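You operate a simulated robot arm through the tools that you are given. There is no shell and no other tool.

You run a simulated robot arm. Do the job below in one go: nothing can be reset, and whatever is moved stays where it is left.

## Task
Rinse the suds out of the blue towel, then air the drum.
Fine: run RINSE to END, switch off, shut the tap, then leave the lid open.

Only the result counts: the job must be done as asked and must still hold three seconds after the hand-in. Knocking over, shifting, dropping, spilling or breaking anything else fails it. Lids that push on must go on centred and level and be pressed home; caps that screw on are set level and turned clockwise until they are tight. Flat cloth is picked up by pressing the open fingertips on it (5 to 10 N) and closing them slowly along it; thin cloth reads only 2 to 8 mm in the jaws.

## Robot
A 7-joint arm with a two-finger parallel gripper on a trunk, on a base that moves. Base frame: it is fixed to the floor where the robot stands at the start and does not move with it; the origin is under the middle of the robot, x ahead of it, y to its left, z up. Lengths are in mm, angles in degrees, forces in N, time in s.
It reaches about 910 mm from its shoulder. Its first joint turns from -166.0 to 166.0 degrees. Places, roughly: big washer lid [-3800, -300, 900]; big washer power button [-3600, 0, 900]; blue foot knob [-3500, 0, 200]; crumpled towel (16x6x6 cm) [-3800, -300, 600]; delay button [-3500, -500, 900]; extra rinse button [-3500, -500, 900]; level button [-3500, -400, 900]; orange foot knob [-3500, -500, 200]; programme dial [-3600, -200, 900]; red socket switch [-4100, 400, 1100]; red tap handle [-3700, -800, 1000]. Payload 3.43 kg.
The tool frame sits at the grasp point between the pads (the TCP): z along the fingers, y along the line on which they close. The tips reach 30 mm beyond it. The gripper opens to 94 mm. The fingers are 28 mm wide and 10 mm thick; the gripper's body (50 by 96 mm) begins 55 mm behind the TCP.
Orientation is that of the tool frame in the base frame, as a unit quaternion [w, x, y, z]. With the fingers straight down and closing along the base's y, the tool's x points along the base's -x, its y along +y and its z along -z.

## Interface
- The arm moves only by the tool step_arm. Its argument "targets" is a list of rows, each an object of numbers (a shift or turn left out is 0, a gripper value left out holds the last): "jaw": the opening, from 0 (shut) to 1 (fully open); "x", "y", "z": the shift along the tool's x, y, z in units of 50 mm (1.0 is 50 mm); "wx", "wy", "wz": the turn, a rotation vector about the tool's x, y, z in units of 5 degrees (1.0 is 5 degrees). In form: [{"jaw": .., "x": .., "y": .., "z": .., "wx": .., "wy": .., "wz": ..}, ...]. A call has 1 to 20 rows; each row shifts and turns the commanded pose from where the row before left it, along the tool's axes as they then stand. A call with a number of a shift or a turn outside -1 to 1 is refused whole. Rows are played at 5 a second. More than 50 mm and 8.6 degrees between two rows, or a gripper value outside its range, and nothing of the call is played. Where a pose cannot be reached the arm comes as near as it can. A force on the tool above 70 N (or 10 N above the force at the start of the call, whichever is more), or a blocked arm, ends the call early, and 0.2 s more pass. Each finger travels about 45 mm/s and halts on what it meets, pressing with about 33 N; the grip force reading is that of the motor and also rises with nothing between the fingers. The clock runs only during rows and for 0.2 s after the last one: add rows that do not move to give the fingers time. It gives the time, the measured TCP pose, the force on the tool (base axes), the opening and the grip force at its end, in the units of the frame above (readings bear some noise), with the torque about the TCP (base axes, N m) and any sound that the robot's microphone picked up.
- Cameras (640 x 400 px; columns grow to the right, rows downward): "scene" is now at [524.3, 154.8, 1133.6]; the picture's right is [-0.47, -0.88, 0.00], its down [-0.44, 0.23, -0.87] and it looks along [0.77, -0.41, -0.49] (base axes); focal length 214 px, centre (320, 200). "wrist" rides on the gripper at [76, 14, -103] in the tool frame; the picture's right is [-0.18, 0.98, 0.00], its down [-0.75, -0.14, -0.64] and it looks along [-0.63, -0.12, 0.77] (tool axes); focal length 243 px, centre (320, 200). There is no depth. A picture from a camera that has moved, and an enlarged one, comes with that camera's place and axes in the base frame and with its lens. The place of the scene camera against the robot may be out by one fixed shift of up to 25 mm in any direction.
- snapshot(camera): a new picture of that camera. The clock stands still meanwhile.
- move_column(by): slides the trunk up (or, below 0, down) by that many mm; the arm and the scene camera ride with it, the base frame stays. It gives what a move gives, with no picture.
- base_move(legs): drives the robot by 1 to 6 legs, each [ahead, left, turn to the left] in mm, mm and degrees, along the robot's own axes; the way and the turn of a leg run together, so that a leg with both is an arc; at most 1500 mm and 180 degrees a leg. The arm and the cameras ride along, it lands a little off, and it stops where it bumps. It gives what a move gives.
- head_to(pan, tilt): turns the head with the scene camera to pan (to the left, within 103 degrees either way) and tilt (down, from -29 to 69), counted from straight ahead of the robot. It gives what a move gives.
- close_up(camera, box): a new picture of the part [left, top, right, bottom] of that camera's present view, enlarged. The clock stands still meanwhile.
- close_job(): hands the job in; it is judged then, once.

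Nothing tells you exact positions but the pictures and the camera data. Unless the task says otherwise, let go and move clear before handing in.

The tools are called after "Emit:" by a JSON object that holds its "method" and its "body". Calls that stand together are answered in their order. step_arm: Moves the arm, as the interface text tells. Its arguments: {"type":"object","properties":{"targets":{"type":"array","items":{"type":"object","properties":{"jaw":{"type":"number"},"x":{"type":"number"},"y":{"type":"number"},"z":{"type":"number"},"wx":{"type":"number"},"wy":{"type":"number"},"wz":{"type":"number"}}}}},"required":["targets"]} The other tools are called the same way: move_column (by) moves the trunk up or down; base_move (legs) drives the base; head_to (pan, tilt) turns the head that bears the scene camera; snapshot (camera) takes a picture; close_up (camera, box) takes an enlarged picture of a part of a camera's view; close_job () hands the job in.

At the start:

```text
clock: 0.0
tcp_pos: [618.5, -216.8, 1172.0]
ee_rot: [0.0, 0.0, 1.0, 0.0]
ft_force: [0.2, -0.1, 0.2]
ft_torque: [-0.03, 0.02, 0.01]
opening: 94.0
grip_force: 0.0
trunk travel left (down, up): [-202.0, 408.0]
robot x, y, heading: [-0.6, -0.1, 0.1]
head pan, tilt (commanded): [-27.8, 29.7]
```

scene: 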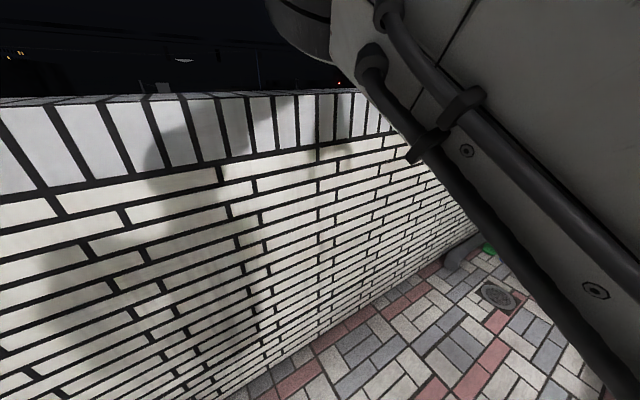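
wrist: 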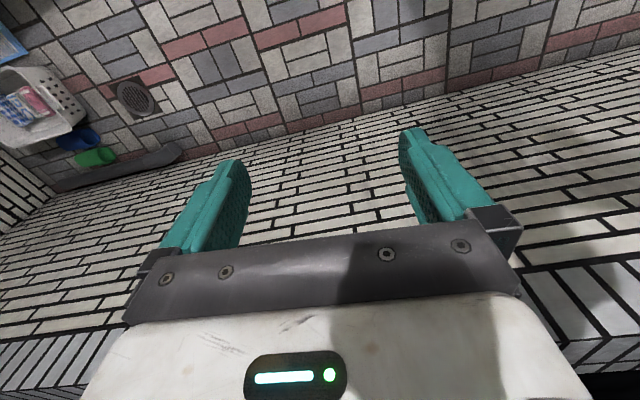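

I see a brick parapet wall in front of the robot; the washer should be about 3.8 m behind me. I'll look around with the head before driving.

Emit:
{"method": "head_to", "body": {"pan": 100, "tilt": 20}}

Emit:
{"method": "snapshot", "body": {"camera": "scene"}}

Emit:
{"method": "head_to", "body": {"pan": -100, "tilt": 20}}

Emit:
{"method": "snapshot", "body": {"camera": "scene"}}

```text
clock: 2.1
tcp_pos: [617.6, -215.3, 1173.2]
ee_rot: [0.0, 0.0, 1.0, 0.0]
ft_force: [-0.1, 1.0, -0.2]
ft_torque: [0.0, -0.02, -0.03]
opening: 94.0
grip_force: 0.0
trunk travel left (down, up): [-202.0, 408.0]
robot x, y, heading: [0.2, 4.0, -0.1]
head pan, tilt (commanded): [100.0, 20.0]
```

```text
taken
camera scene: at [428.1, 288.8, 1149.2], right [0.98, 0.17, 0.0], down [0.06, -0.34, -0.94], along [-0.16, 0.93, -0.34], focal length 214 px, centre (320, 200)
```

scene: 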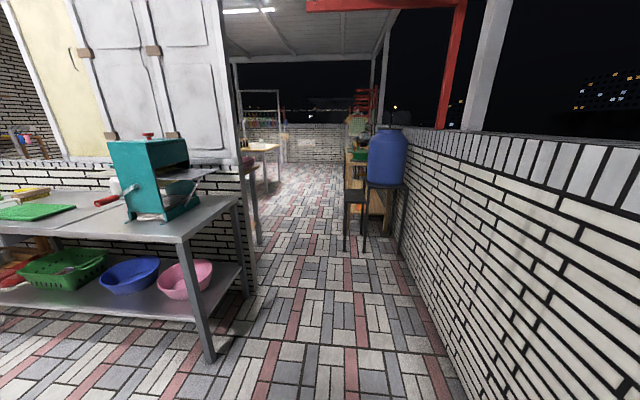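

```text
clock: 5.0
tcp_pos: [619.8, -216.2, 1171.9]
ee_rot: [0.0, -0.001, 1.0, 0.0]
ft_force: [0.0, -1.6, 0.1]
ft_torque: [-0.03, 0.0, 0.02]
opening: 94.0
grip_force: 0.1
trunk travel left (down, up): [-202.0, 408.0]
robot x, y, heading: [-1.2, -3.6, -0.1]
head pan, tilt (commanded): [-100.0, 20.0]
```

```text
taken
camera scene: at [428.1, 105.4, 1149.2], right [-0.98, 0.17, 0.0], down [0.06, 0.34, -0.94], along [-0.16, -0.93, -0.34], focal length 214 px, centre (320, 200)
```

scene: 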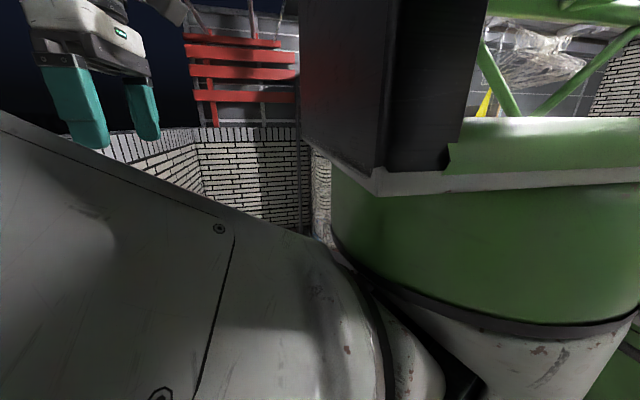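

I see a table with a teal machine to my left and my own arm on the right; the wall ahead is about 1 m away. I'll look down around the base to learn the robot's own footprint before turning.

Emit:
{"method": "head_to", "body": {"pan": -60, "tilt": 50}}

Emit:
{"method": "snapshot", "body": {"camera": "scene"}}

Emit:
{"method": "head_to", "body": {"pan": 100, "tilt": 60}}

Emit:
{"method": "snapshot", "body": {"camera": "scene"}}

Emit:
{"method": "head_to", "body": {"pan": 20, "tilt": 60}}

Emit:
{"method": "snapshot", "body": {"camera": "scene"}}

```text
clock: 6.1
tcp_pos: [619.5, -216.9, 1173.0]
ee_rot: [0.0, 0.0, 1.0, 0.0]
ft_force: [-0.3, 1.2, 0.7]
ft_torque: [0.05, 0.02, 0.01]
opening: 94.0
grip_force: 0.0
trunk travel left (down, up): [-202.0, 408.0]
robot x, y, heading: [-3.0, 2.6, 0.0]
head pan, tilt (commanded): [-60.0, 50.0]
```

```text
taken
camera scene: at [482.7, 130.4, 1103.6], right [-0.87, -0.5, 0.0], down [-0.38, 0.66, -0.64], along [0.32, -0.56, -0.77], focal length 214 px, centre (320, 200)
```

scene: 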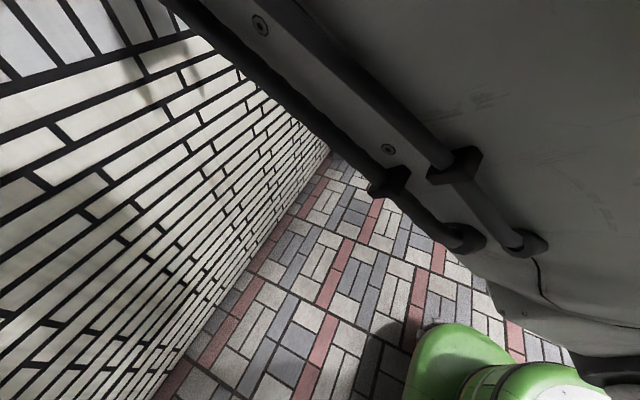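

```text
clock: 8.6
tcp_pos: [618.6, -216.0, 1172.4]
ee_rot: [0.0, 0.0, 1.0, 0.0]
ft_force: [0.8, -0.1, 0.5]
ft_torque: [-0.02, 0.01, 0.01]
opening: 93.8
grip_force: 0.2
trunk travel left (down, up): [-202.0, 408.0]
robot x, y, heading: [-3.5, -1.2, -0.2]
head pan, tilt (commanded): [100.0, 60.0]
```

```text
taken
camera scene: at [432.7, 262.8, 1091.0], right [0.98, 0.17, 0.0], down [0.15, -0.85, -0.5], along [-0.09, 0.49, -0.87], focal length 214 px, centre (320, 200)
```

scene: 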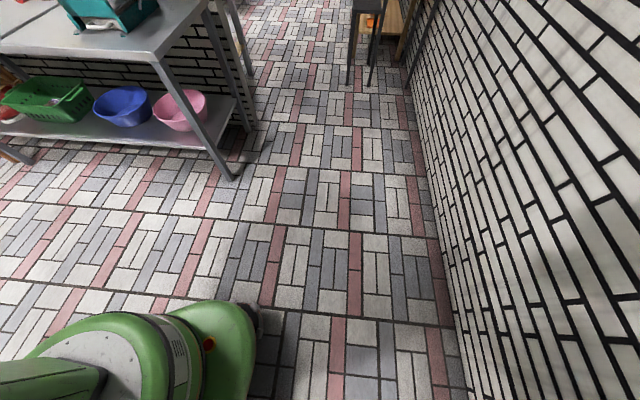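

```text
clock: 10.1
tcp_pos: [619.3, -217.0, 1171.7]
ee_rot: [0.001, 0.0, 1.0, 0.0]
ft_force: [-0.5, -0.2, -0.3]
ft_torque: [-0.01, 0.01, 0.0]
opening: 93.9
grip_force: 0.0
trunk travel left (down, up): [-202.0, 408.0]
robot x, y, heading: [4.5, 4.1, -0.1]
head pan, tilt (commanded): [20.0, 60.0]
```

```text
taken
camera scene: at [506.8, 220.0, 1091.0], right [0.34, -0.94, 0.0], down [-0.81, -0.3, -0.5], along [0.47, 0.17, -0.87], focal length 214 px, centre (320, 200)
```

scene: 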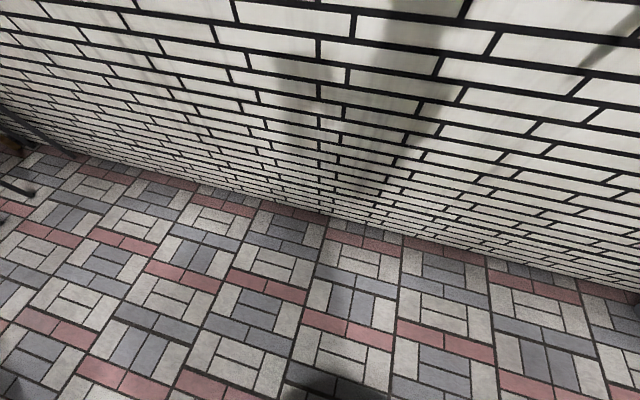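

The base footprint is roughly 450 mm wide and there is free floor to the left. I'll turn left in place in steps and look again.

Emit:
{"method": "base_move", "body": {"legs": [[0, 0, 60]]}}

Emit:
{"method": "head_to", "body": {"pan": 90, "tilt": 20}}

Emit:
{"method": "snapshot", "body": {"camera": "scene"}}

```text
clock: 13.1
tcp_pos: [501.0, 421.5, 1172.6]
ee_rot: [0.0, -0.495, 0.869, 0.0]
ft_force: [0.2, -0.2, -0.9]
ft_torque: [0.05, 0.0, -0.03]
opening: 94.0
grip_force: 0.0
trunk travel left (down, up): [-202.0, 408.0]
robot x, y, heading: [1.9, -2.1, 59.6]
head pan, tilt (commanded): [20.0, 60.0]
```

```text
clock: 14.5
tcp_pos: [501.1, 422.0, 1172.1]
ee_rot: [0.0, -0.495, 0.869, -0.001]
ft_force: [0.3, -0.1, -0.3]
ft_torque: [0.01, 0.01, 0.01]
opening: 93.5
grip_force: 0.1
trunk travel left (down, up): [-202.0, 408.0]
robot x, y, heading: [-1.4, 4.1, 59.3]
head pan, tilt (commanded): [90.0, 20.0]
```

```text
taken
camera scene: at [-21.1, 529.5, 1149.1], right [0.51, 0.86, 0.0], down [0.29, -0.17, -0.94], along [-0.81, 0.48, -0.34], focal length 214 px, centre (320, 200)
```

scene: 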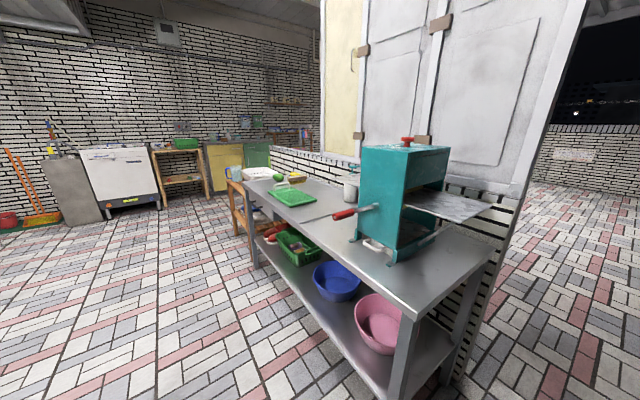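

The open courtyard lies beyond the table; I can see a counter at the far wall. I'll continue turning to face the washer area and look.

Emit:
{"method": "base_move", "body": {"legs": [[0, 0, 60], [0, 0, 60]]}}

Emit:
{"method": "head_to", "body": {"pan": 10, "tilt": 15}}

Emit:
{"method": "snapshot", "body": {"camera": "scene"}}

Emit:
{"method": "head_to", "body": {"pan": 60, "tilt": 15}}

Emit:
{"method": "snapshot", "body": {"camera": "scene"}}

```text
clock: 20.2
tcp_pos: [-614.4, 231.8, 1172.3]
ee_rot: [0.0, 1.0, -0.012, 0.0]
ft_force: [-0.1, 0.9, -0.4]
ft_torque: [0.03, 0.06, -0.01]
opening: 94.1
grip_force: 0.1
trunk travel left (down, up): [-202.0, 408.0]
robot x, y, heading: [2.6, -0.9, 178.6]
head pan, tilt (commanded): [90.0, 20.0]
```

```text
clock: 21.7
tcp_pos: [-613.4, 232.6, 1171.3]
ee_rot: [0.0, 1.0, -0.013, -0.001]
ft_force: [0.3, 0.4, 0.1]
ft_torque: [0.03, -0.02, -0.02]
opening: 93.9
grip_force: 0.1
trunk travel left (down, up): [-202.0, 408.0]
robot x, y, heading: [0.7, -0.4, 178.5]
head pan, tilt (commanded): [10.0, 15.0]
```

```text
taken
camera scene: at [-537.2, -196.1, 1157.3], right [-0.15, 0.99, 0.0], down [0.26, 0.04, -0.97], along [-0.95, -0.15, -0.26], focal length 214 px, centre (320, 200)
```

scene: 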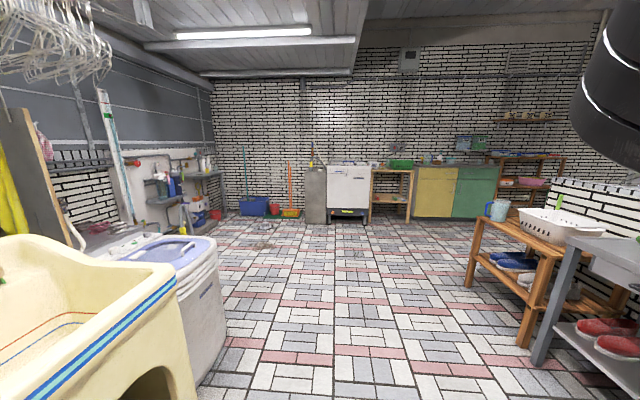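

```text
clock: 22.9
tcp_pos: [-613.0, 232.5, 1171.6]
ee_rot: [0.0, 1.0, -0.011, 0.0]
ft_force: [-0.9, -0.3, -0.4]
ft_torque: [0.01, 0.03, -0.01]
opening: 93.9
grip_force: 0.1
trunk travel left (down, up): [-202.0, 408.0]
robot x, y, heading: [2.2, 0.9, 178.7]
head pan, tilt (commanded): [60.0, 15.0]
```

```text
taken
camera scene: at [-493.6, -261.8, 1157.3], right [-0.85, 0.52, 0.0], down [0.14, 0.22, -0.97], along [-0.5, -0.82, -0.26], focal length 214 px, centre (320, 200)
```

scene: 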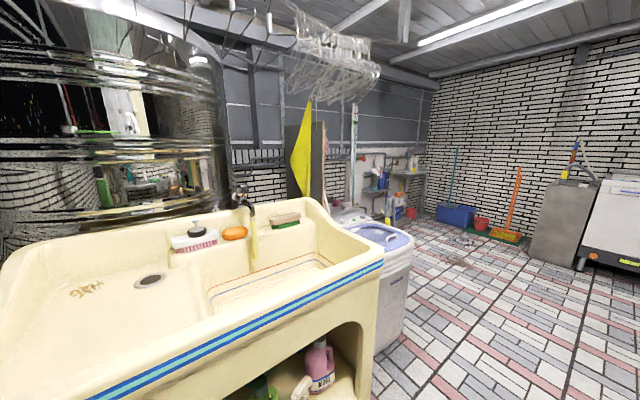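

The white machine at the far wall is the big washer, with a clear aisle leading to it. I'll drive forward about 2 m and look closer.

Emit:
{"method": "base_move", "body": {"legs": [[1500, 0, 1.4], [500, 0, 0]]}}

Emit:
{"method": "head_to", "body": {"pan": 5, "tilt": 20}}

Emit:
{"method": "snapshot", "body": {"camera": "scene"}}

```text
clock: 32.9
tcp_pos: [-2615.0, 254.4, 1172.0]
ee_rot: [-0.001, 1.0, -0.006, 0.0]
ft_force: [0.9, 0.7, -0.3]
ft_torque: [0.01, 0.01, 0.0]
opening: 94.0
grip_force: 0.0
trunk travel left (down, up): [-202.0, 408.0]
robot x, y, heading: [-2000.9, 30.1, 179.5]
head pan, tilt (commanded): [60.0, 15.0]
```

```text
clock: 34.1
tcp_pos: [-2615.9, 253.1, 1172.3]
ee_rot: [0.0, 1.0, -0.005, -0.001]
ft_force: [0.8, -0.2, 0.0]
ft_torque: [0.04, -0.01, 0.0]
opening: 93.8
grip_force: 0.0
trunk travel left (down, up): [-202.0, 408.0]
robot x, y, heading: [-1995.7, 31.0, 179.4]
head pan, tilt (commanded): [5.0, 20.0]
```

```text
taken
camera scene: at [-2534.1, -165.0, 1149.1], right [-0.08, 1.0, 0.0], down [0.34, 0.03, -0.94], along [-0.94, -0.07, -0.34], focal length 214 px, centre (320, 200)
```

scene: 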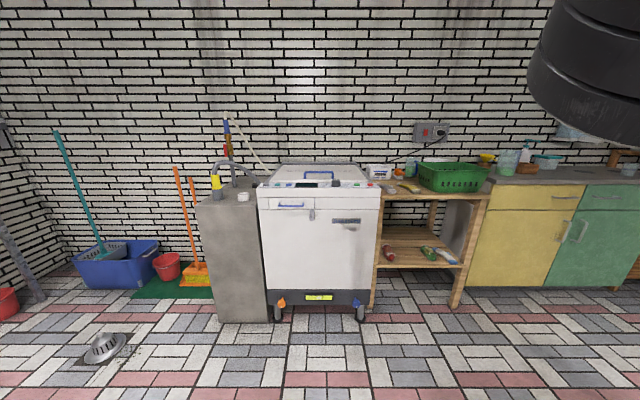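

Emit:
{"method": "close_up", "body": {"camera": "scene", "box": [190, 100, 400, 230]}}

Emit:
{"method": "close_up", "body": {"camera": "scene", "box": [350, 100, 510, 200]}}

Emit:
{"method": "close_up", "body": {"camera": "scene", "box": [190, 220, 400, 340]}}

```text
3.05 times, centred on (295, 165) of scene
camera zoom: at [-2534.1, -165.0, 1149.1], right [-0.08, 1.0, 0.0], down [0.34, 0.03, -0.94], along [-0.94, -0.07, -0.34], focal length 654 px, centre (396, 307)
```

zoom: 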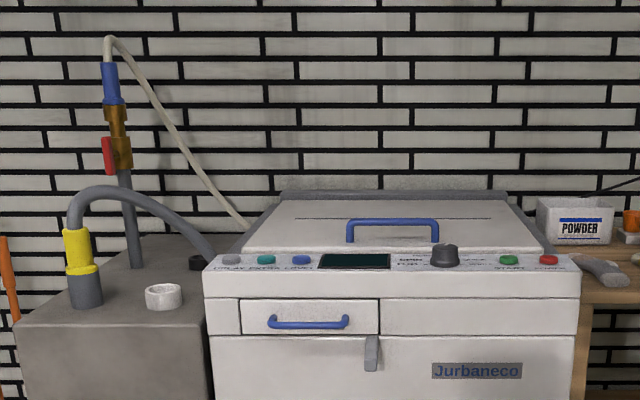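

```text
4.00 times, centred on (430, 150) of scene
camera zoom: at [-2534.1, -165.0, 1149.1], right [-0.08, 1.0, 0.0], down [0.34, 0.03, -0.94], along [-0.94, -0.07, -0.34], focal length 858 px, centre (-120, 400)
```

zoom: 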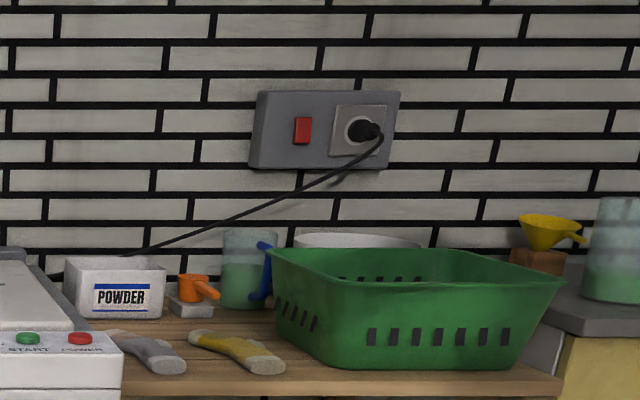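

```text
3.05 times, centred on (295, 280) of scene
camera zoom: at [-2534.1, -165.0, 1149.1], right [-0.08, 1.0, 0.0], down [0.34, 0.03, -0.94], along [-0.94, -0.07, -0.34], focal length 654 px, centre (396, -44)
```

zoom: 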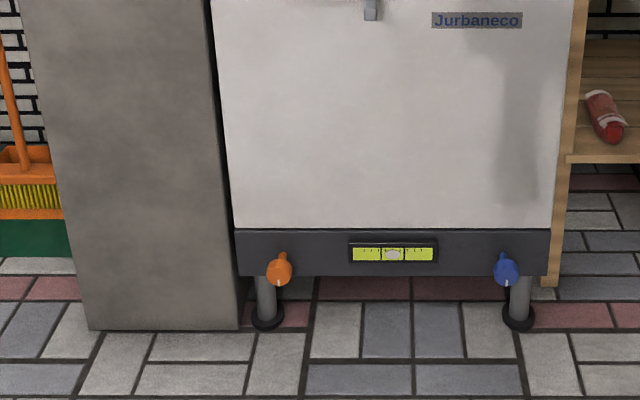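

The big washer is at y ≈ -520…+50 with its front at x ≈ -3490: display (dark), dial, START/POWER buttons, drawer, tap with red lever and drain hose on the grey stand. I'll drive closer for a detailed look before touching anything.

Emit:
{"method": "base_move", "body": {"legs": [[0, 350, 0.5], [600, 0, 0]]}}

Emit:
{"method": "head_to", "body": {"pan": -10, "tilt": 30}}

Emit:
{"method": "snapshot", "body": {"camera": "scene"}}

Emit:
{"method": "snapshot", "body": {"camera": "wrist"}}

```text
clock: 39.3
tcp_pos: [-3211.0, -97.5, 1171.7]
ee_rot: [0.0, 1.0, -0.003, 0.001]
ft_force: [0.3, 0.4, 0.1]
ft_torque: [0.0, -0.01, 0.0]
opening: 94.0
grip_force: 0.1
trunk travel left (down, up): [-202.0, 408.0]
robot x, y, heading: [-2590.4, -318.1, 179.5]
head pan, tilt (commanded): [5.0, 20.0]
```

```text
clock: 40.1
tcp_pos: [-3211.6, -98.0, 1172.4]
ee_rot: [0.0, 1.0, -0.004, 0.0]
ft_force: [0.1, -0.5, -0.6]
ft_torque: [0.01, -0.03, 0.03]
opening: 94.1
grip_force: 0.1
trunk travel left (down, up): [-202.0, 408.0]
robot x, y, heading: [-2593.8, -317.2, 179.7]
head pan, tilt (commanded): [-10.0, 30.0]
```

```text
taken
camera scene: at [-3125.2, -492.3, 1133.1], right [0.18, 0.98, 0.0], down [0.49, -0.09, -0.87], along [-0.85, 0.16, -0.5], focal length 214 px, centre (320, 200)
```

scene: 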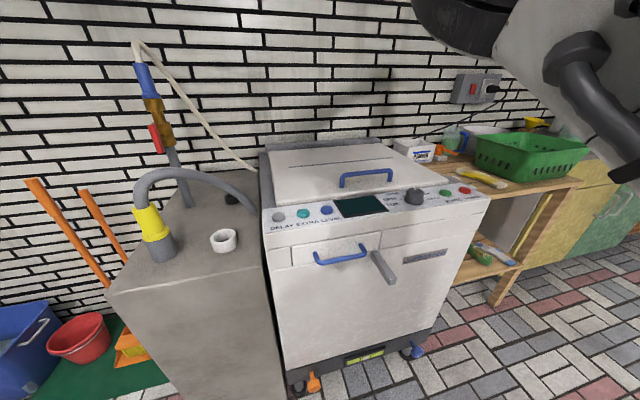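

```text
taken
camera wrist: at [-3135.6, -112.2, 1274.1], right [-0.19, -0.98, 0.0], down [-0.75, 0.15, 0.64], along [-0.63, 0.12, -0.77], focal length 243 px, centre (320, 200)
```

wrist: 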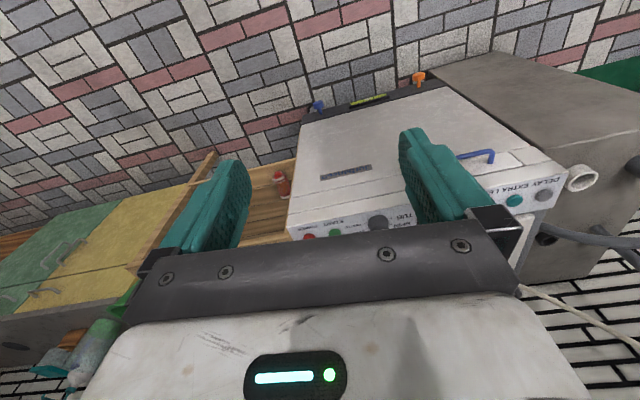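

Close view of the panel, tap, drain and socket next to learn the machine's state.

Emit:
{"method": "close_up", "body": {"camera": "scene", "box": [255, 130, 495, 280]}}

Emit:
{"method": "close_up", "body": {"camera": "scene", "box": [100, 30, 290, 270]}}

Emit:
{"method": "close_up", "body": {"camera": "scene", "box": [380, 60, 600, 200]}}

Emit:
{"method": "close_up", "body": {"camera": "scene", "box": [280, 310, 440, 400]}}

```text
2.67 times, centred on (375, 205) of scene
camera zoom: at [-3125.2, -492.3, 1133.1], right [0.18, 0.98, 0.0], down [0.49, -0.09, -0.87], along [-0.85, 0.16, -0.5], focal length 572 px, centre (173, 187)
```

zoom: 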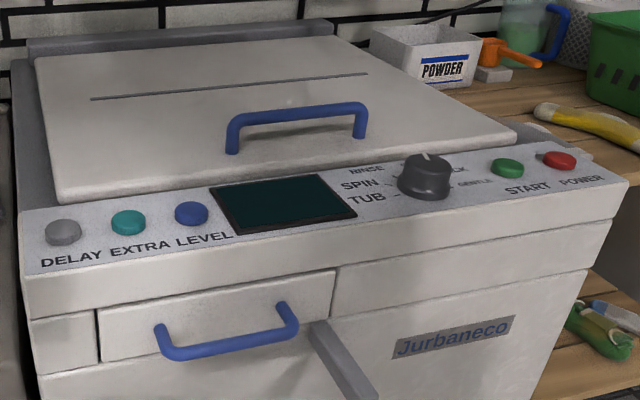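

```text
1.67 times, centred on (195, 150) of scene
camera zoom: at [-3125.2, -492.3, 1133.1], right [0.18, 0.98, 0.0], down [0.49, -0.09, -0.87], along [-0.85, 0.16, -0.5], focal length 358 px, centre (528, 283)
```

zoom: 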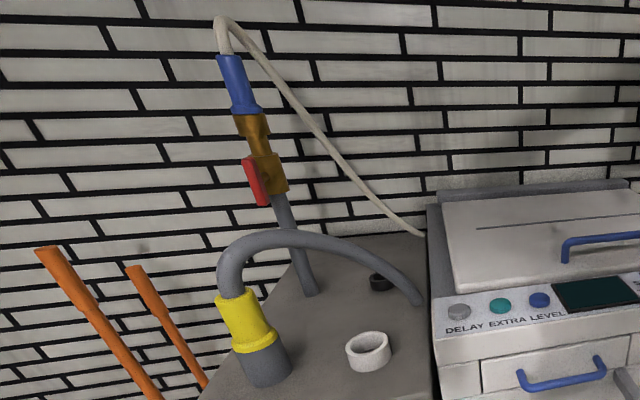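

```text
2.86 times, centred on (490, 130) of scene
camera zoom: at [-3125.2, -492.3, 1133.1], right [0.18, 0.98, 0.0], down [0.49, -0.09, -0.87], along [-0.85, 0.16, -0.5], focal length 613 px, centre (-166, 400)
```

zoom: 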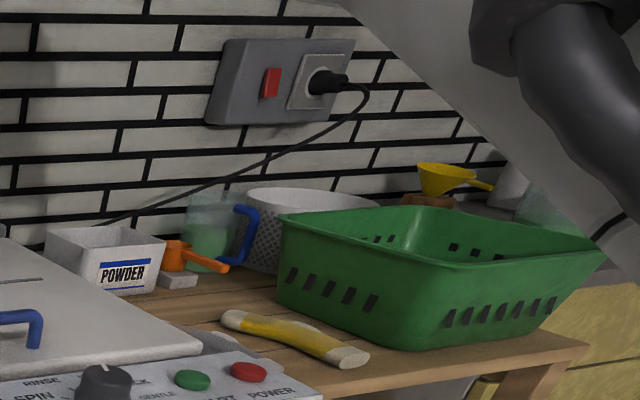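

```text
4.00 times, centred on (360, 355) of scene
camera zoom: at [-3125.2, -492.3, 1133.1], right [0.18, 0.98, 0.0], down [0.49, -0.09, -0.87], along [-0.85, 0.16, -0.5], focal length 858 px, centre (160, -420)
```

zoom: 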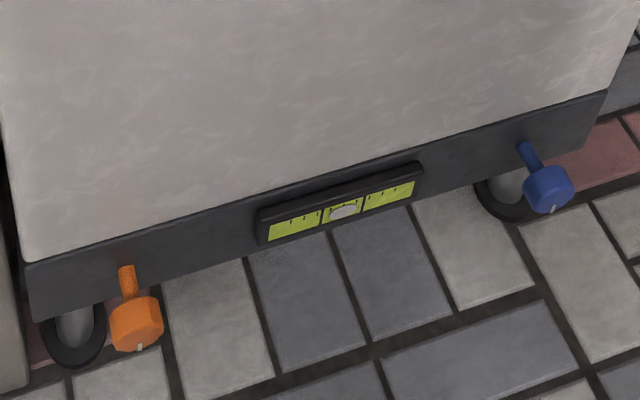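

The level bubble looks centred, the panel is dark (off), and the tap lever seems in line with the pipe. I'll move a bit closer and inspect the panel from above with the wrist camera.

Emit:
{"method": "base_move", "body": {"legs": [[230, 0, 0.4]]}}

Emit:
{"method": "snapshot", "body": {"camera": "wrist"}}

Emit:
{"method": "snapshot", "body": {"camera": "scene"}}

```text
clock: 41.8
tcp_pos: [-3445.5, -100.8, 1172.2]
ee_rot: [0.0, 1.0, 0.0, 0.0]
ft_force: [-0.2, 0.2, -0.3]
ft_torque: [-0.04, 0.01, 0.02]
opening: 93.8
grip_force: 0.0
trunk travel left (down, up): [-202.0, 408.0]
robot x, y, heading: [-2826.2, -318.8, -179.9]
head pan, tilt (commanded): [-10.0, 30.0]
```

```text
taken
camera wrist: at [-3369.6, -115.7, 1274.2], right [-0.18, -0.98, 0.0], down [-0.75, 0.14, 0.64], along [-0.63, 0.12, -0.77], focal length 243 px, centre (320, 200)
```

wrist: 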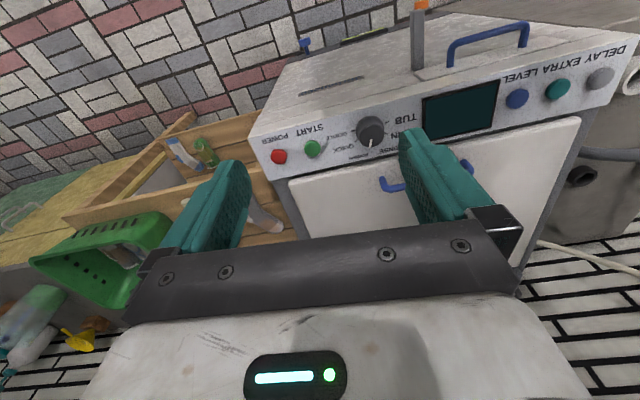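

```text
taken
camera scene: at [-3356.1, -495.8, 1133.1], right [0.17, 0.98, 0.0], down [0.49, -0.09, -0.87], along [-0.85, 0.15, -0.5], focal length 214 px, centre (320, 200)
```

scene: 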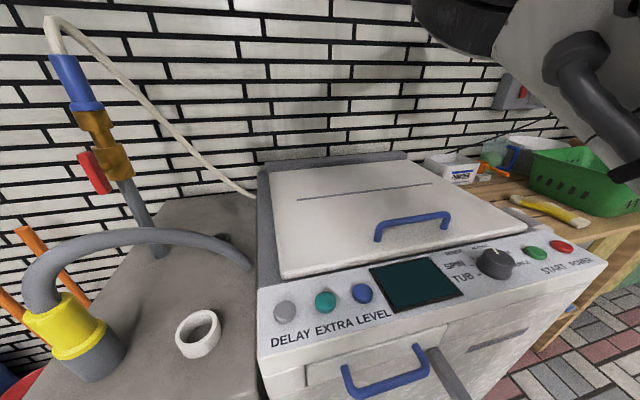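

Emit:
{"method": "close_up", "body": {"camera": "wrist", "box": [240, 90, 400, 190]}}

Emit:
{"method": "close_up", "body": {"camera": "scene", "box": [430, 220, 610, 310]}}

Emit:
{"method": "close_up", "body": {"camera": "scene", "box": [30, 30, 260, 200]}}

Emit:
{"method": "close_up", "body": {"camera": "scene", "box": [290, 310, 510, 400]}}

```text
4.00 times, centred on (320, 140) of wrist
camera zoom: at [-3369.6, -115.7, 1274.2], right [-0.18, -0.98, 0.0], down [-0.75, 0.14, 0.64], along [-0.63, 0.12, -0.77], focal length 970 px, centre (320, 440)
```

zoom: 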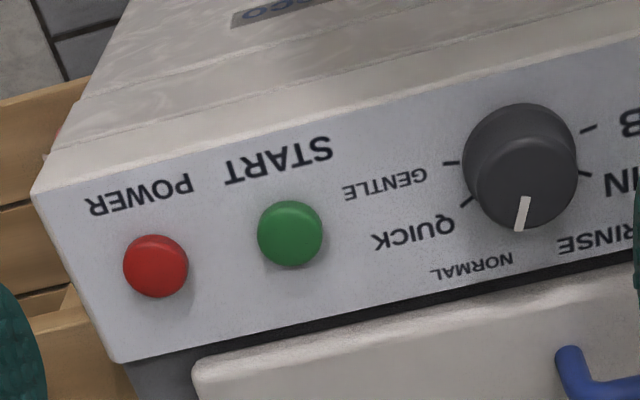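

```text
3.56 times, centred on (520, 265) of scene
camera zoom: at [-3356.1, -495.8, 1133.1], right [0.17, 0.98, 0.0], down [0.49, -0.09, -0.87], along [-0.85, 0.15, -0.5], focal length 763 px, centre (-391, -31)
```

zoom: 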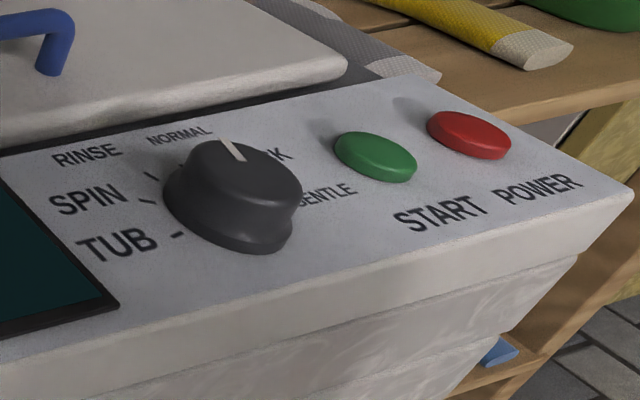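

```text
2.35 times, centred on (145, 115) of scene
camera zoom: at [-3356.1, -495.8, 1133.1], right [0.17, 0.98, 0.0], down [0.49, -0.09, -0.87], along [-0.85, 0.15, -0.5], focal length 505 px, centre (732, 400)
```

zoom: 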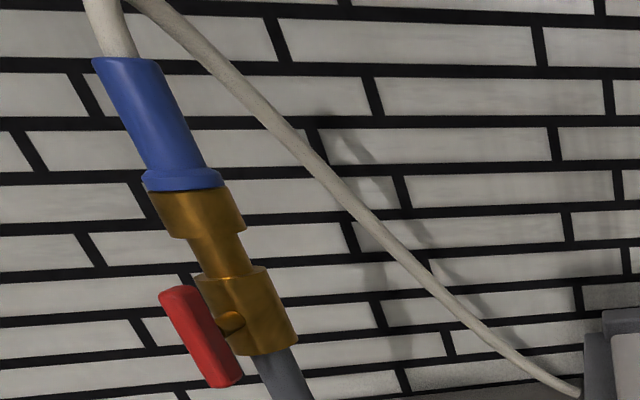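

```text
2.91 times, centred on (400, 355) of scene
camera zoom: at [-3356.1, -495.8, 1133.1], right [0.17, 0.98, 0.0], down [0.49, -0.09, -0.87], along [-0.85, 0.15, -0.5], focal length 624 px, centre (87, -251)
```

zoom: 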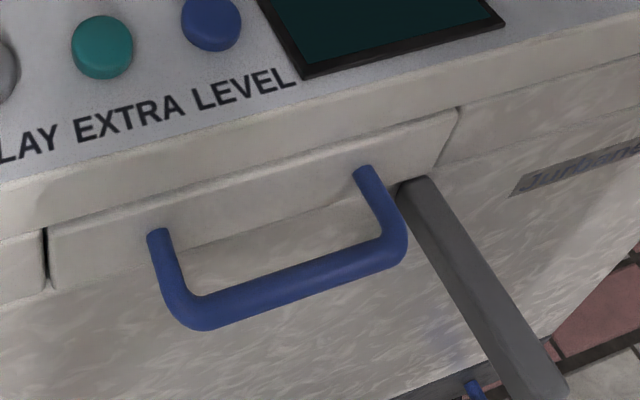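

POWER is near (-3581, 4, 864), START near (-3580, -61), the dial near (-3562, -166) pointing at NORMAL with RINSE the next mark counter-clockwise. I'll close the fingers and move above POWER.

Emit:
{"method": "step_arm", "body": {"targets": [{"jaw": 0, "x": -0.387, "y": -0.299, "z": 0.6}, {"x": -0.387, "y": -0.299, "z": 0.6}, {"x": -0.387, "y": -0.299, "z": 0.6}, {"x": -0.387, "y": -0.299, "z": 0.6}, {"x": -0.387, "y": -0.299, "z": 0.6}, {"x": -0.387, "y": -0.299, "z": 0.6}, {"x": -0.387, "y": -0.299, "z": 0.6}, {}, {}]}}

Emit:
{"method": "snapshot", "body": {"camera": "wrist"}}

Emit:
{"method": "snapshot", "body": {"camera": "scene"}}

```text
clock: 43.8
tcp_pos: [-3580.6, 1.1, 962.0]
ee_rot: [0.0, 1.0, 0.0, 0.0]
ft_force: [0.8, 0.1, 0.4]
ft_torque: [-0.01, -0.03, -0.02]
opening: 0.0
grip_force: 33.2
trunk travel left (down, up): [-202.0, 408.0]
robot x, y, heading: [-2828.1, -315.3, -179.9]
head pan, tilt (commanded): [-10.0, 30.0]
```

```text
taken
camera wrist: at [-3505.0, -13.2, 1063.8], right [-0.18, -0.98, 0.0], down [-0.75, 0.14, 0.64], along [-0.63, 0.12, -0.77], focal length 243 px, centre (320, 200)
```

wrist: 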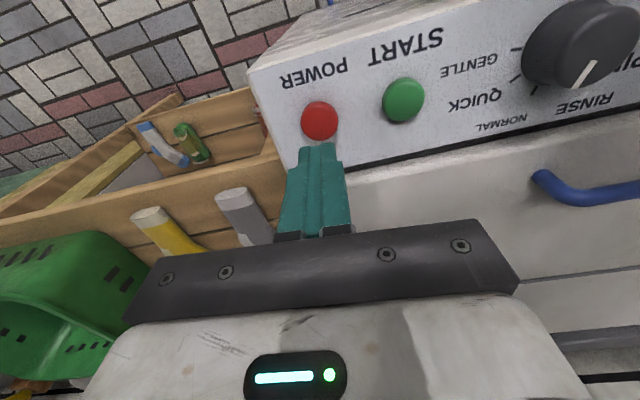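

```text
taken
camera scene: at [-3356.3, -495.7, 1133.1], right [0.17, 0.98, 0.0], down [0.49, -0.09, -0.87], along [-0.85, 0.15, -0.5], focal length 214 px, centre (320, 200)
```

scene: 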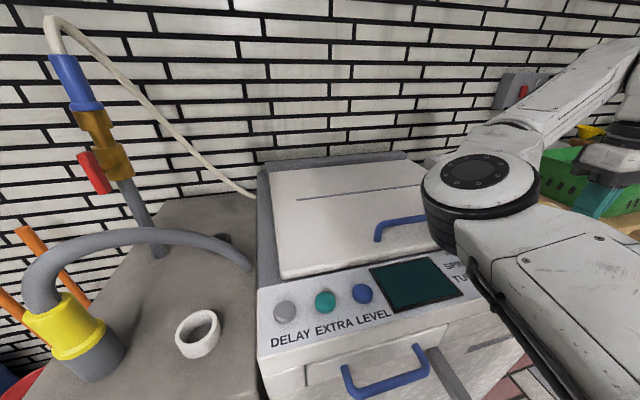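

The fingertips are aligned over POWER. I'll descend and press gently in small steps.

Emit:
{"method": "step_arm", "body": {"targets": [{"x": -0.04, "y": -0.04, "z": 0.6}, {"z": 0.56}, {}, {"z": 0.06}, {"z": 0.06}, {"z": 0.06}, {}]}}

```text
clock: 45.4
tcp_pos: [-3583.8, 4.1, 900.8]
ee_rot: [-0.004, 1.0, 0.001, -0.003]
ft_force: [-9.3, 0.1, 65.5]
ft_torque: [-0.11, -0.29, -0.03]
opening: 0.0
grip_force: 32.6
trunk travel left (down, up): [-202.0, 408.0]
robot x, y, heading: [-2824.7, -316.0, -179.9]
head pan, tilt (commanded): [-10.0, 30.0]
heard: click
```

I heard a click with a firm push. I'll lift off and look at the display.

Emit:
{"method": "step_arm", "body": {"targets": [{"z": -0.3}, {"z": -0.6}, {"z": -0.6}, {}]}}

Emit:
{"method": "close_up", "body": {"camera": "scene", "box": [340, 230, 500, 330]}}

Emit:
{"method": "snapshot", "body": {"camera": "wrist"}}

```text
clock: 46.4
tcp_pos: [-3584.1, 1.5, 969.9]
ee_rot: [0.001, 1.0, 0.001, 0.0]
ft_force: [-0.3, -0.4, -1.1]
ft_torque: [0.0, -0.04, 0.01]
opening: 0.0
grip_force: 33.3
trunk travel left (down, up): [-202.0, 408.0]
robot x, y, heading: [-2827.8, -318.3, -179.9]
head pan, tilt (commanded): [-10.0, 30.0]
```

```text
4.00 times, centred on (420, 280) of scene
camera zoom: at [-3356.2, -495.7, 1133.0], right [0.17, 0.98, 0.0], down [0.49, -0.09, -0.87], along [-0.85, 0.15, -0.5], focal length 858 px, centre (-80, -120)
```

zoom: 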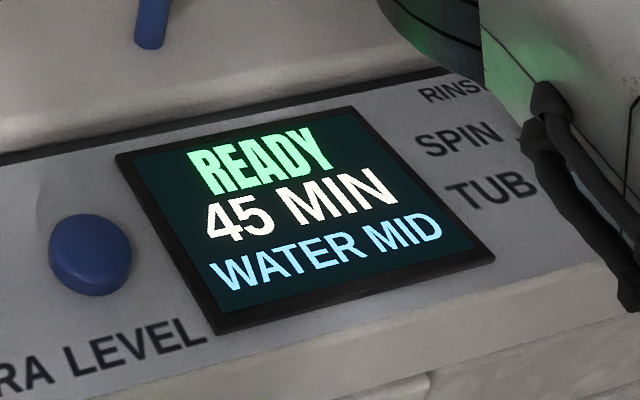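

```text
taken
camera wrist: at [-3508.9, -11.7, 1071.5], right [-0.18, -0.98, 0.0], down [-0.75, 0.14, 0.64], along [-0.63, 0.12, -0.77], focal length 243 px, centre (320, 200)
```

wrist: 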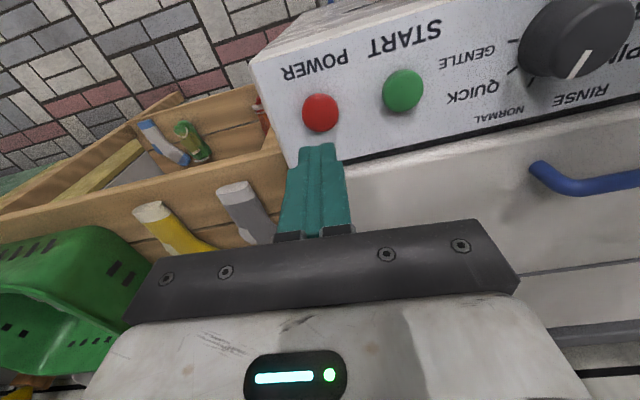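

The display reads READY / 45 MIN / WATER MID. Now I'll move over the programme dial with open fingers to turn it from NORMAL to RINSE.

Emit:
{"method": "step_arm", "body": {"targets": [{"jaw": 1, "x": 0.1, "y": 0.85, "z": 0}, {"x": 0.1, "y": 0.85}, {"x": 0.1, "y": 0.85}, {"x": 0.1, "y": 0.8}, {}, {}]}}

Emit:
{"method": "snapshot", "body": {"camera": "wrist"}}

Emit:
{"method": "snapshot", "body": {"camera": "scene"}}

```text
clock: 47.8
tcp_pos: [-3563.0, -163.4, 969.0]
ee_rot: [0.0, 1.0, 0.0, 0.001]
ft_force: [0.0, 0.0, 0.0]
ft_torque: [0.02, -0.02, 0.02]
opening: 93.9
grip_force: 0.1
trunk travel left (down, up): [-202.0, 408.0]
robot x, y, heading: [-2822.6, -318.1, -179.9]
head pan, tilt (commanded): [-10.0, 30.0]
```

```text
taken
camera wrist: at [-3486.1, -177.4, 1070.7], right [-0.18, -0.98, 0.0], down [-0.75, 0.14, 0.64], along [-0.63, 0.12, -0.77], focal length 243 px, centre (320, 200)
```

wrist: 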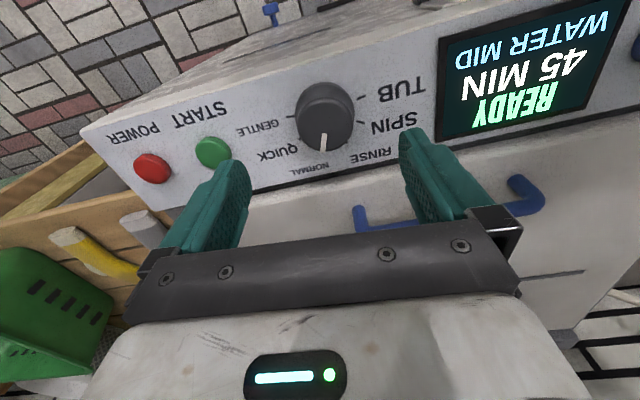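

```text
taken
camera scene: at [-3356.2, -495.9, 1133.1], right [0.17, 0.98, 0.0], down [0.49, -0.09, -0.87], along [-0.85, 0.15, -0.5], focal length 214 px, centre (320, 200)
```

scene: 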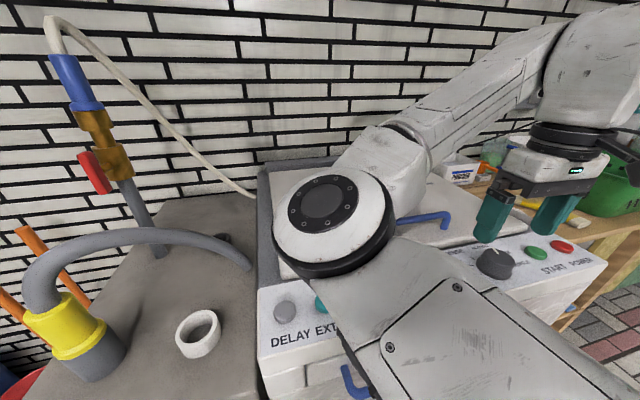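

Emit:
{"method": "close_up", "body": {"camera": "wrist", "box": [240, 60, 440, 185]}}

Emit:
{"method": "close_up", "body": {"camera": "scene", "box": [440, 120, 610, 300]}}

```text
3.20 times, centred on (340, 122) of wrist
camera zoom: at [-3486.1, -177.4, 1070.7], right [-0.18, -0.98, 0.0], down [-0.75, 0.14, 0.64], along [-0.63, 0.12, -0.77], focal length 776 px, centre (256, 448)
```

zoom: 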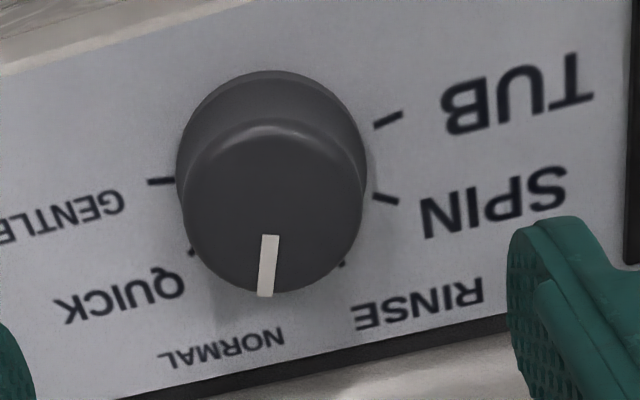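

```text
2.22 times, centred on (525, 210) of scene
camera zoom: at [-3356.2, -495.9, 1133.1], right [0.17, 0.98, 0.0], down [0.49, -0.09, -0.87], along [-0.85, 0.15, -0.5], focal length 477 px, centre (-136, 178)
```

zoom: 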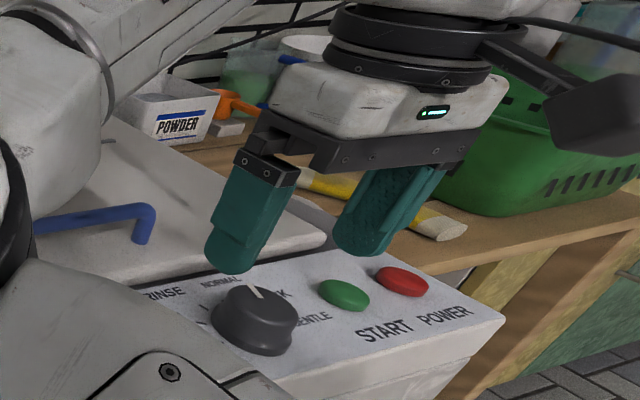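

The dial ticks are spaced about 36° apart with NORMAL at +18° and RINSE at -18°, dial centre about (-3561, -167), top near z 893. I'll lower over the knob and close on it.

Emit:
{"method": "step_arm", "body": {"targets": [{"x": 0.04, "y": 0.07, "z": 0.6}, {"z": 0.5}, {"z": 0.15}, {}, {}]}}

Emit:
{"method": "close_up", "body": {"camera": "wrist", "box": [200, 40, 460, 203]}}

Emit:
{"method": "close_up", "body": {"camera": "scene", "box": [440, 120, 610, 300]}}

```text
clock: 49.0
tcp_pos: [-3561.1, -166.2, 906.6]
ee_rot: [0.0, 1.0, 0.0, 0.0]
ft_force: [0.1, 0.1, -0.3]
ft_torque: [-0.01, -0.03, -0.03]
opening: 93.9
grip_force: 0.1
trunk travel left (down, up): [-202.0, 408.0]
robot x, y, heading: [-2826.3, -320.2, -180.0]
head pan, tilt (commanded): [-10.0, 30.0]
```

```text
2.45 times, centred on (330, 122) of wrist
camera zoom: at [-3484.7, -180.4, 1007.7], right [-0.18, -0.98, 0.0], down [-0.75, 0.14, 0.64], along [-0.63, 0.12, -0.77], focal length 595 px, centre (296, 393)
```

zoom: 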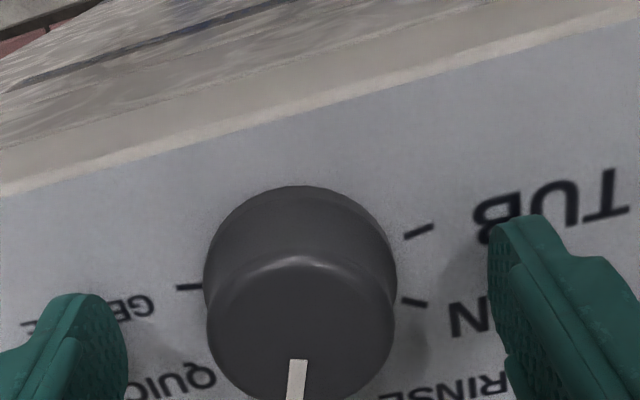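

```text
2.22 times, centred on (525, 210) of scene
camera zoom: at [-3356.2, -495.8, 1133.1], right [0.17, 0.98, 0.0], down [0.49, -0.09, -0.87], along [-0.85, 0.15, -0.5], focal length 477 px, centre (-136, 178)
```

zoom: 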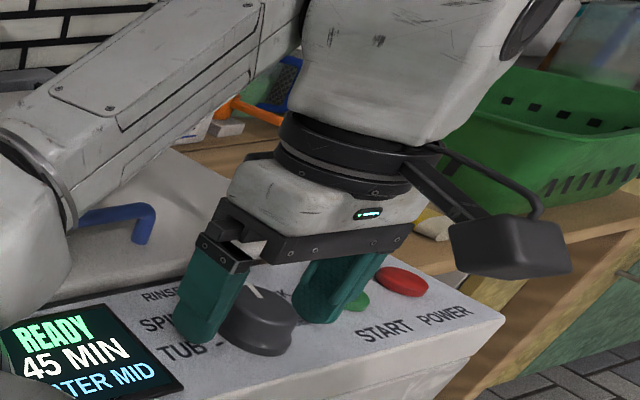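

The knob sits between the fingers. Closing on it now.

Emit:
{"method": "step_arm", "body": {"targets": [{"jaw": 0}, {}, {}, {}, {}]}}

```text
clock: 50.2
tcp_pos: [-3560.3, -168.2, 906.3]
ee_rot: [0.001, 1.0, 0.001, 0.0]
ft_force: [1.6, -13.9, -0.8]
ft_torque: [-0.4, -0.2, -0.05]
opening: 47.5
grip_force: 45.2
trunk travel left (down, up): [-202.0, 408.0]
robot x, y, heading: [-2827.9, -319.9, -179.7]
head pan, tilt (commanded): [-10.0, 30.0]
```

Gripped at 47.5 mm. I'll ease the small side load and turn the knob counter-clockwise 36°.

Emit:
{"method": "step_arm", "body": {"targets": [{"y": 0.03}, {"wz": -0.9}, {"wz": -0.9}, {"wz": -0.9}, {"wz": -0.9}, {"wz": -0.9}, {"wz": -0.9}, {"wz": -0.9}, {"wz": -0.9}, {}]}}

Emit:
{"method": "close_up", "body": {"camera": "scene", "box": [340, 200, 600, 330]}}

```text
clock: 52.4
tcp_pos: [-3560.1, -169.3, 905.7]
ee_rot: [0.003, 0.951, 0.31, 0.0]
ft_force: [19.8, -17.8, -35.1]
ft_torque: [0.17, -0.9, -0.02]
opening: 47.4
grip_force: 45.0
trunk travel left (down, up): [-202.0, 408.0]
robot x, y, heading: [-2826.7, -318.6, -179.7]
head pan, tilt (commanded): [-10.0, 30.0]
```

```text
2.46 times, centred on (470, 265) of scene
camera zoom: at [-3356.5, -496.3, 1132.8], right [0.17, 0.98, 0.0], down [0.49, -0.09, -0.87], along [-0.85, 0.15, -0.5], focal length 528 px, centre (-49, 40)
```

zoom: 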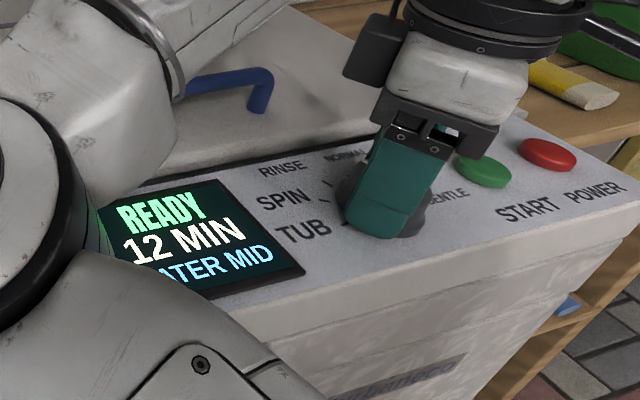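

The time changed to 12 MIN, consistent with RINSE. I'll open, lift off and verify the pointer.

Emit:
{"method": "step_arm", "body": {"targets": [{"jaw": 1}, {}, {}, {}, {"z": -0.5}, {"z": -0.8}, {"wz": 0.9}, {"wz": 0.9}, {"wz": 0.9}, {"wz": 0.9}, {"wz": 0.9}, {"wz": 0.9}, {"wz": 0.9}, {"wz": 0.9}, {}]}}

Emit:
{"method": "snapshot", "body": {"camera": "wrist"}}

Emit:
{"method": "close_up", "body": {"camera": "scene", "box": [340, 180, 600, 330]}}

```text
clock: 55.6
tcp_pos: [-3562.1, -167.0, 971.8]
ee_rot: [0.0, 1.0, 0.001, -0.001]
ft_force: [0.3, -0.1, -0.7]
ft_torque: [0.03, 0.01, -0.01]
opening: 94.1
grip_force: 0.0
trunk travel left (down, up): [-202.0, 408.0]
robot x, y, heading: [-2826.6, -319.0, -180.0]
head pan, tilt (commanded): [-10.0, 30.0]
```

```text
taken
camera wrist: at [-3485.6, -181.8, 1074.6], right [-0.18, -0.98, 0.0], down [-0.75, 0.14, 0.64], along [-0.63, 0.12, -0.77], focal length 243 px, centre (320, 200)
```

wrist: 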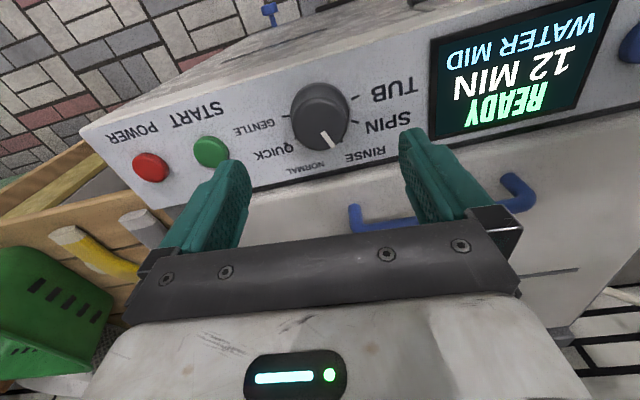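

```text
2.46 times, centred on (470, 255) of scene
camera zoom: at [-3356.2, -495.8, 1133.1], right [0.17, 0.98, 0.0], down [0.49, -0.09, -0.87], along [-0.85, 0.15, -0.5], focal length 528 px, centre (-49, 65)
```

zoom: 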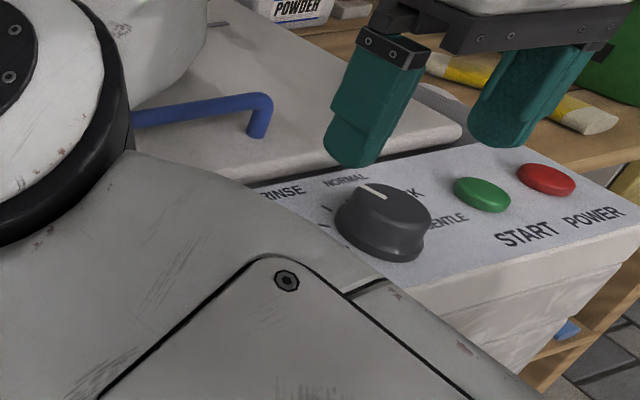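

Emit:
{"method": "close_up", "body": {"camera": "wrist", "box": [240, 60, 440, 185]}}

```text
3.20 times, centred on (340, 122) of wrist
camera zoom: at [-3485.6, -181.8, 1074.6], right [-0.18, -0.98, 0.0], down [-0.75, 0.14, 0.64], along [-0.63, 0.12, -0.77], focal length 776 px, centre (256, 448)
```

zoom: 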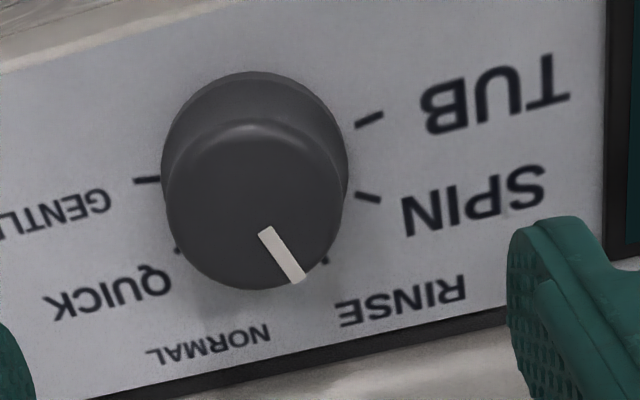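

The pointer is on RINSE (12 MIN, WATER MID). Next I'll press START at about (-3581, -61).

Emit:
{"method": "step_arm", "body": {"targets": [{"jaw": 0, "x": -0.13, "y": -0.707}, {"x": -0.13, "y": -0.707}, {"x": -0.13, "y": -0.707}, {}, {}]}}

Emit:
{"method": "close_up", "body": {"camera": "wrist", "box": [200, 60, 440, 210]}}

```text
clock: 56.8
tcp_pos: [-3581.8, -61.7, 971.5]
ee_rot: [0.0, 1.0, 0.0, 0.0]
ft_force: [-0.1, 0.6, 0.3]
ft_torque: [0.03, 0.02, -0.01]
opening: 0.0
grip_force: 10.5
trunk travel left (down, up): [-202.0, 408.0]
robot x, y, heading: [-2826.5, -321.1, -179.8]
head pan, tilt (commanded): [-10.0, 30.0]
```

```text
2.67 times, centred on (320, 135) of wrist
camera zoom: at [-3505.5, -76.0, 1073.8], right [-0.18, -0.98, 0.0], down [-0.75, 0.14, 0.64], along [-0.63, 0.12, -0.77], focal length 647 px, centre (320, 373)
```

zoom: 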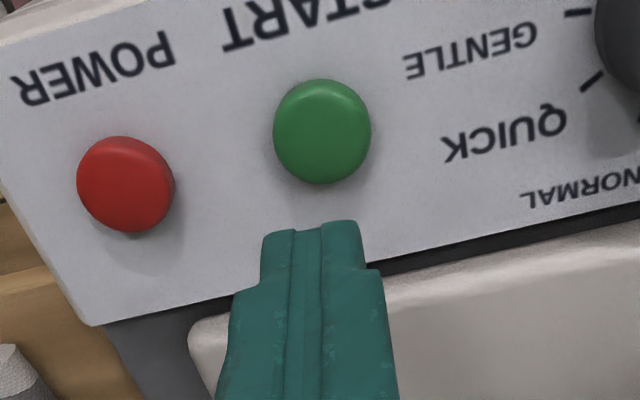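

Emit:
{"method": "step_arm", "body": {"targets": [{"x": 0.08, "y": 0.02, "z": 0.7}, {"z": 0.62}, {}, {"z": 0.05}, {"z": 0.05}, {"z": 0.05}, {}]}}

```text
clock: 58.4
tcp_pos: [-3577.6, -63.1, 902.1]
ee_rot: [-0.001, 1.0, 0.001, 0.0]
ft_force: [-4.0, -0.5, 42.2]
ft_torque: [0.0, -0.01, -0.04]
opening: 0.2
grip_force: 32.2
trunk travel left (down, up): [-202.0, 408.0]
robot x, y, heading: [-2828.0, -319.2, -179.9]
head pan, tilt (commanded): [-10.0, 30.0]
heard: click
```

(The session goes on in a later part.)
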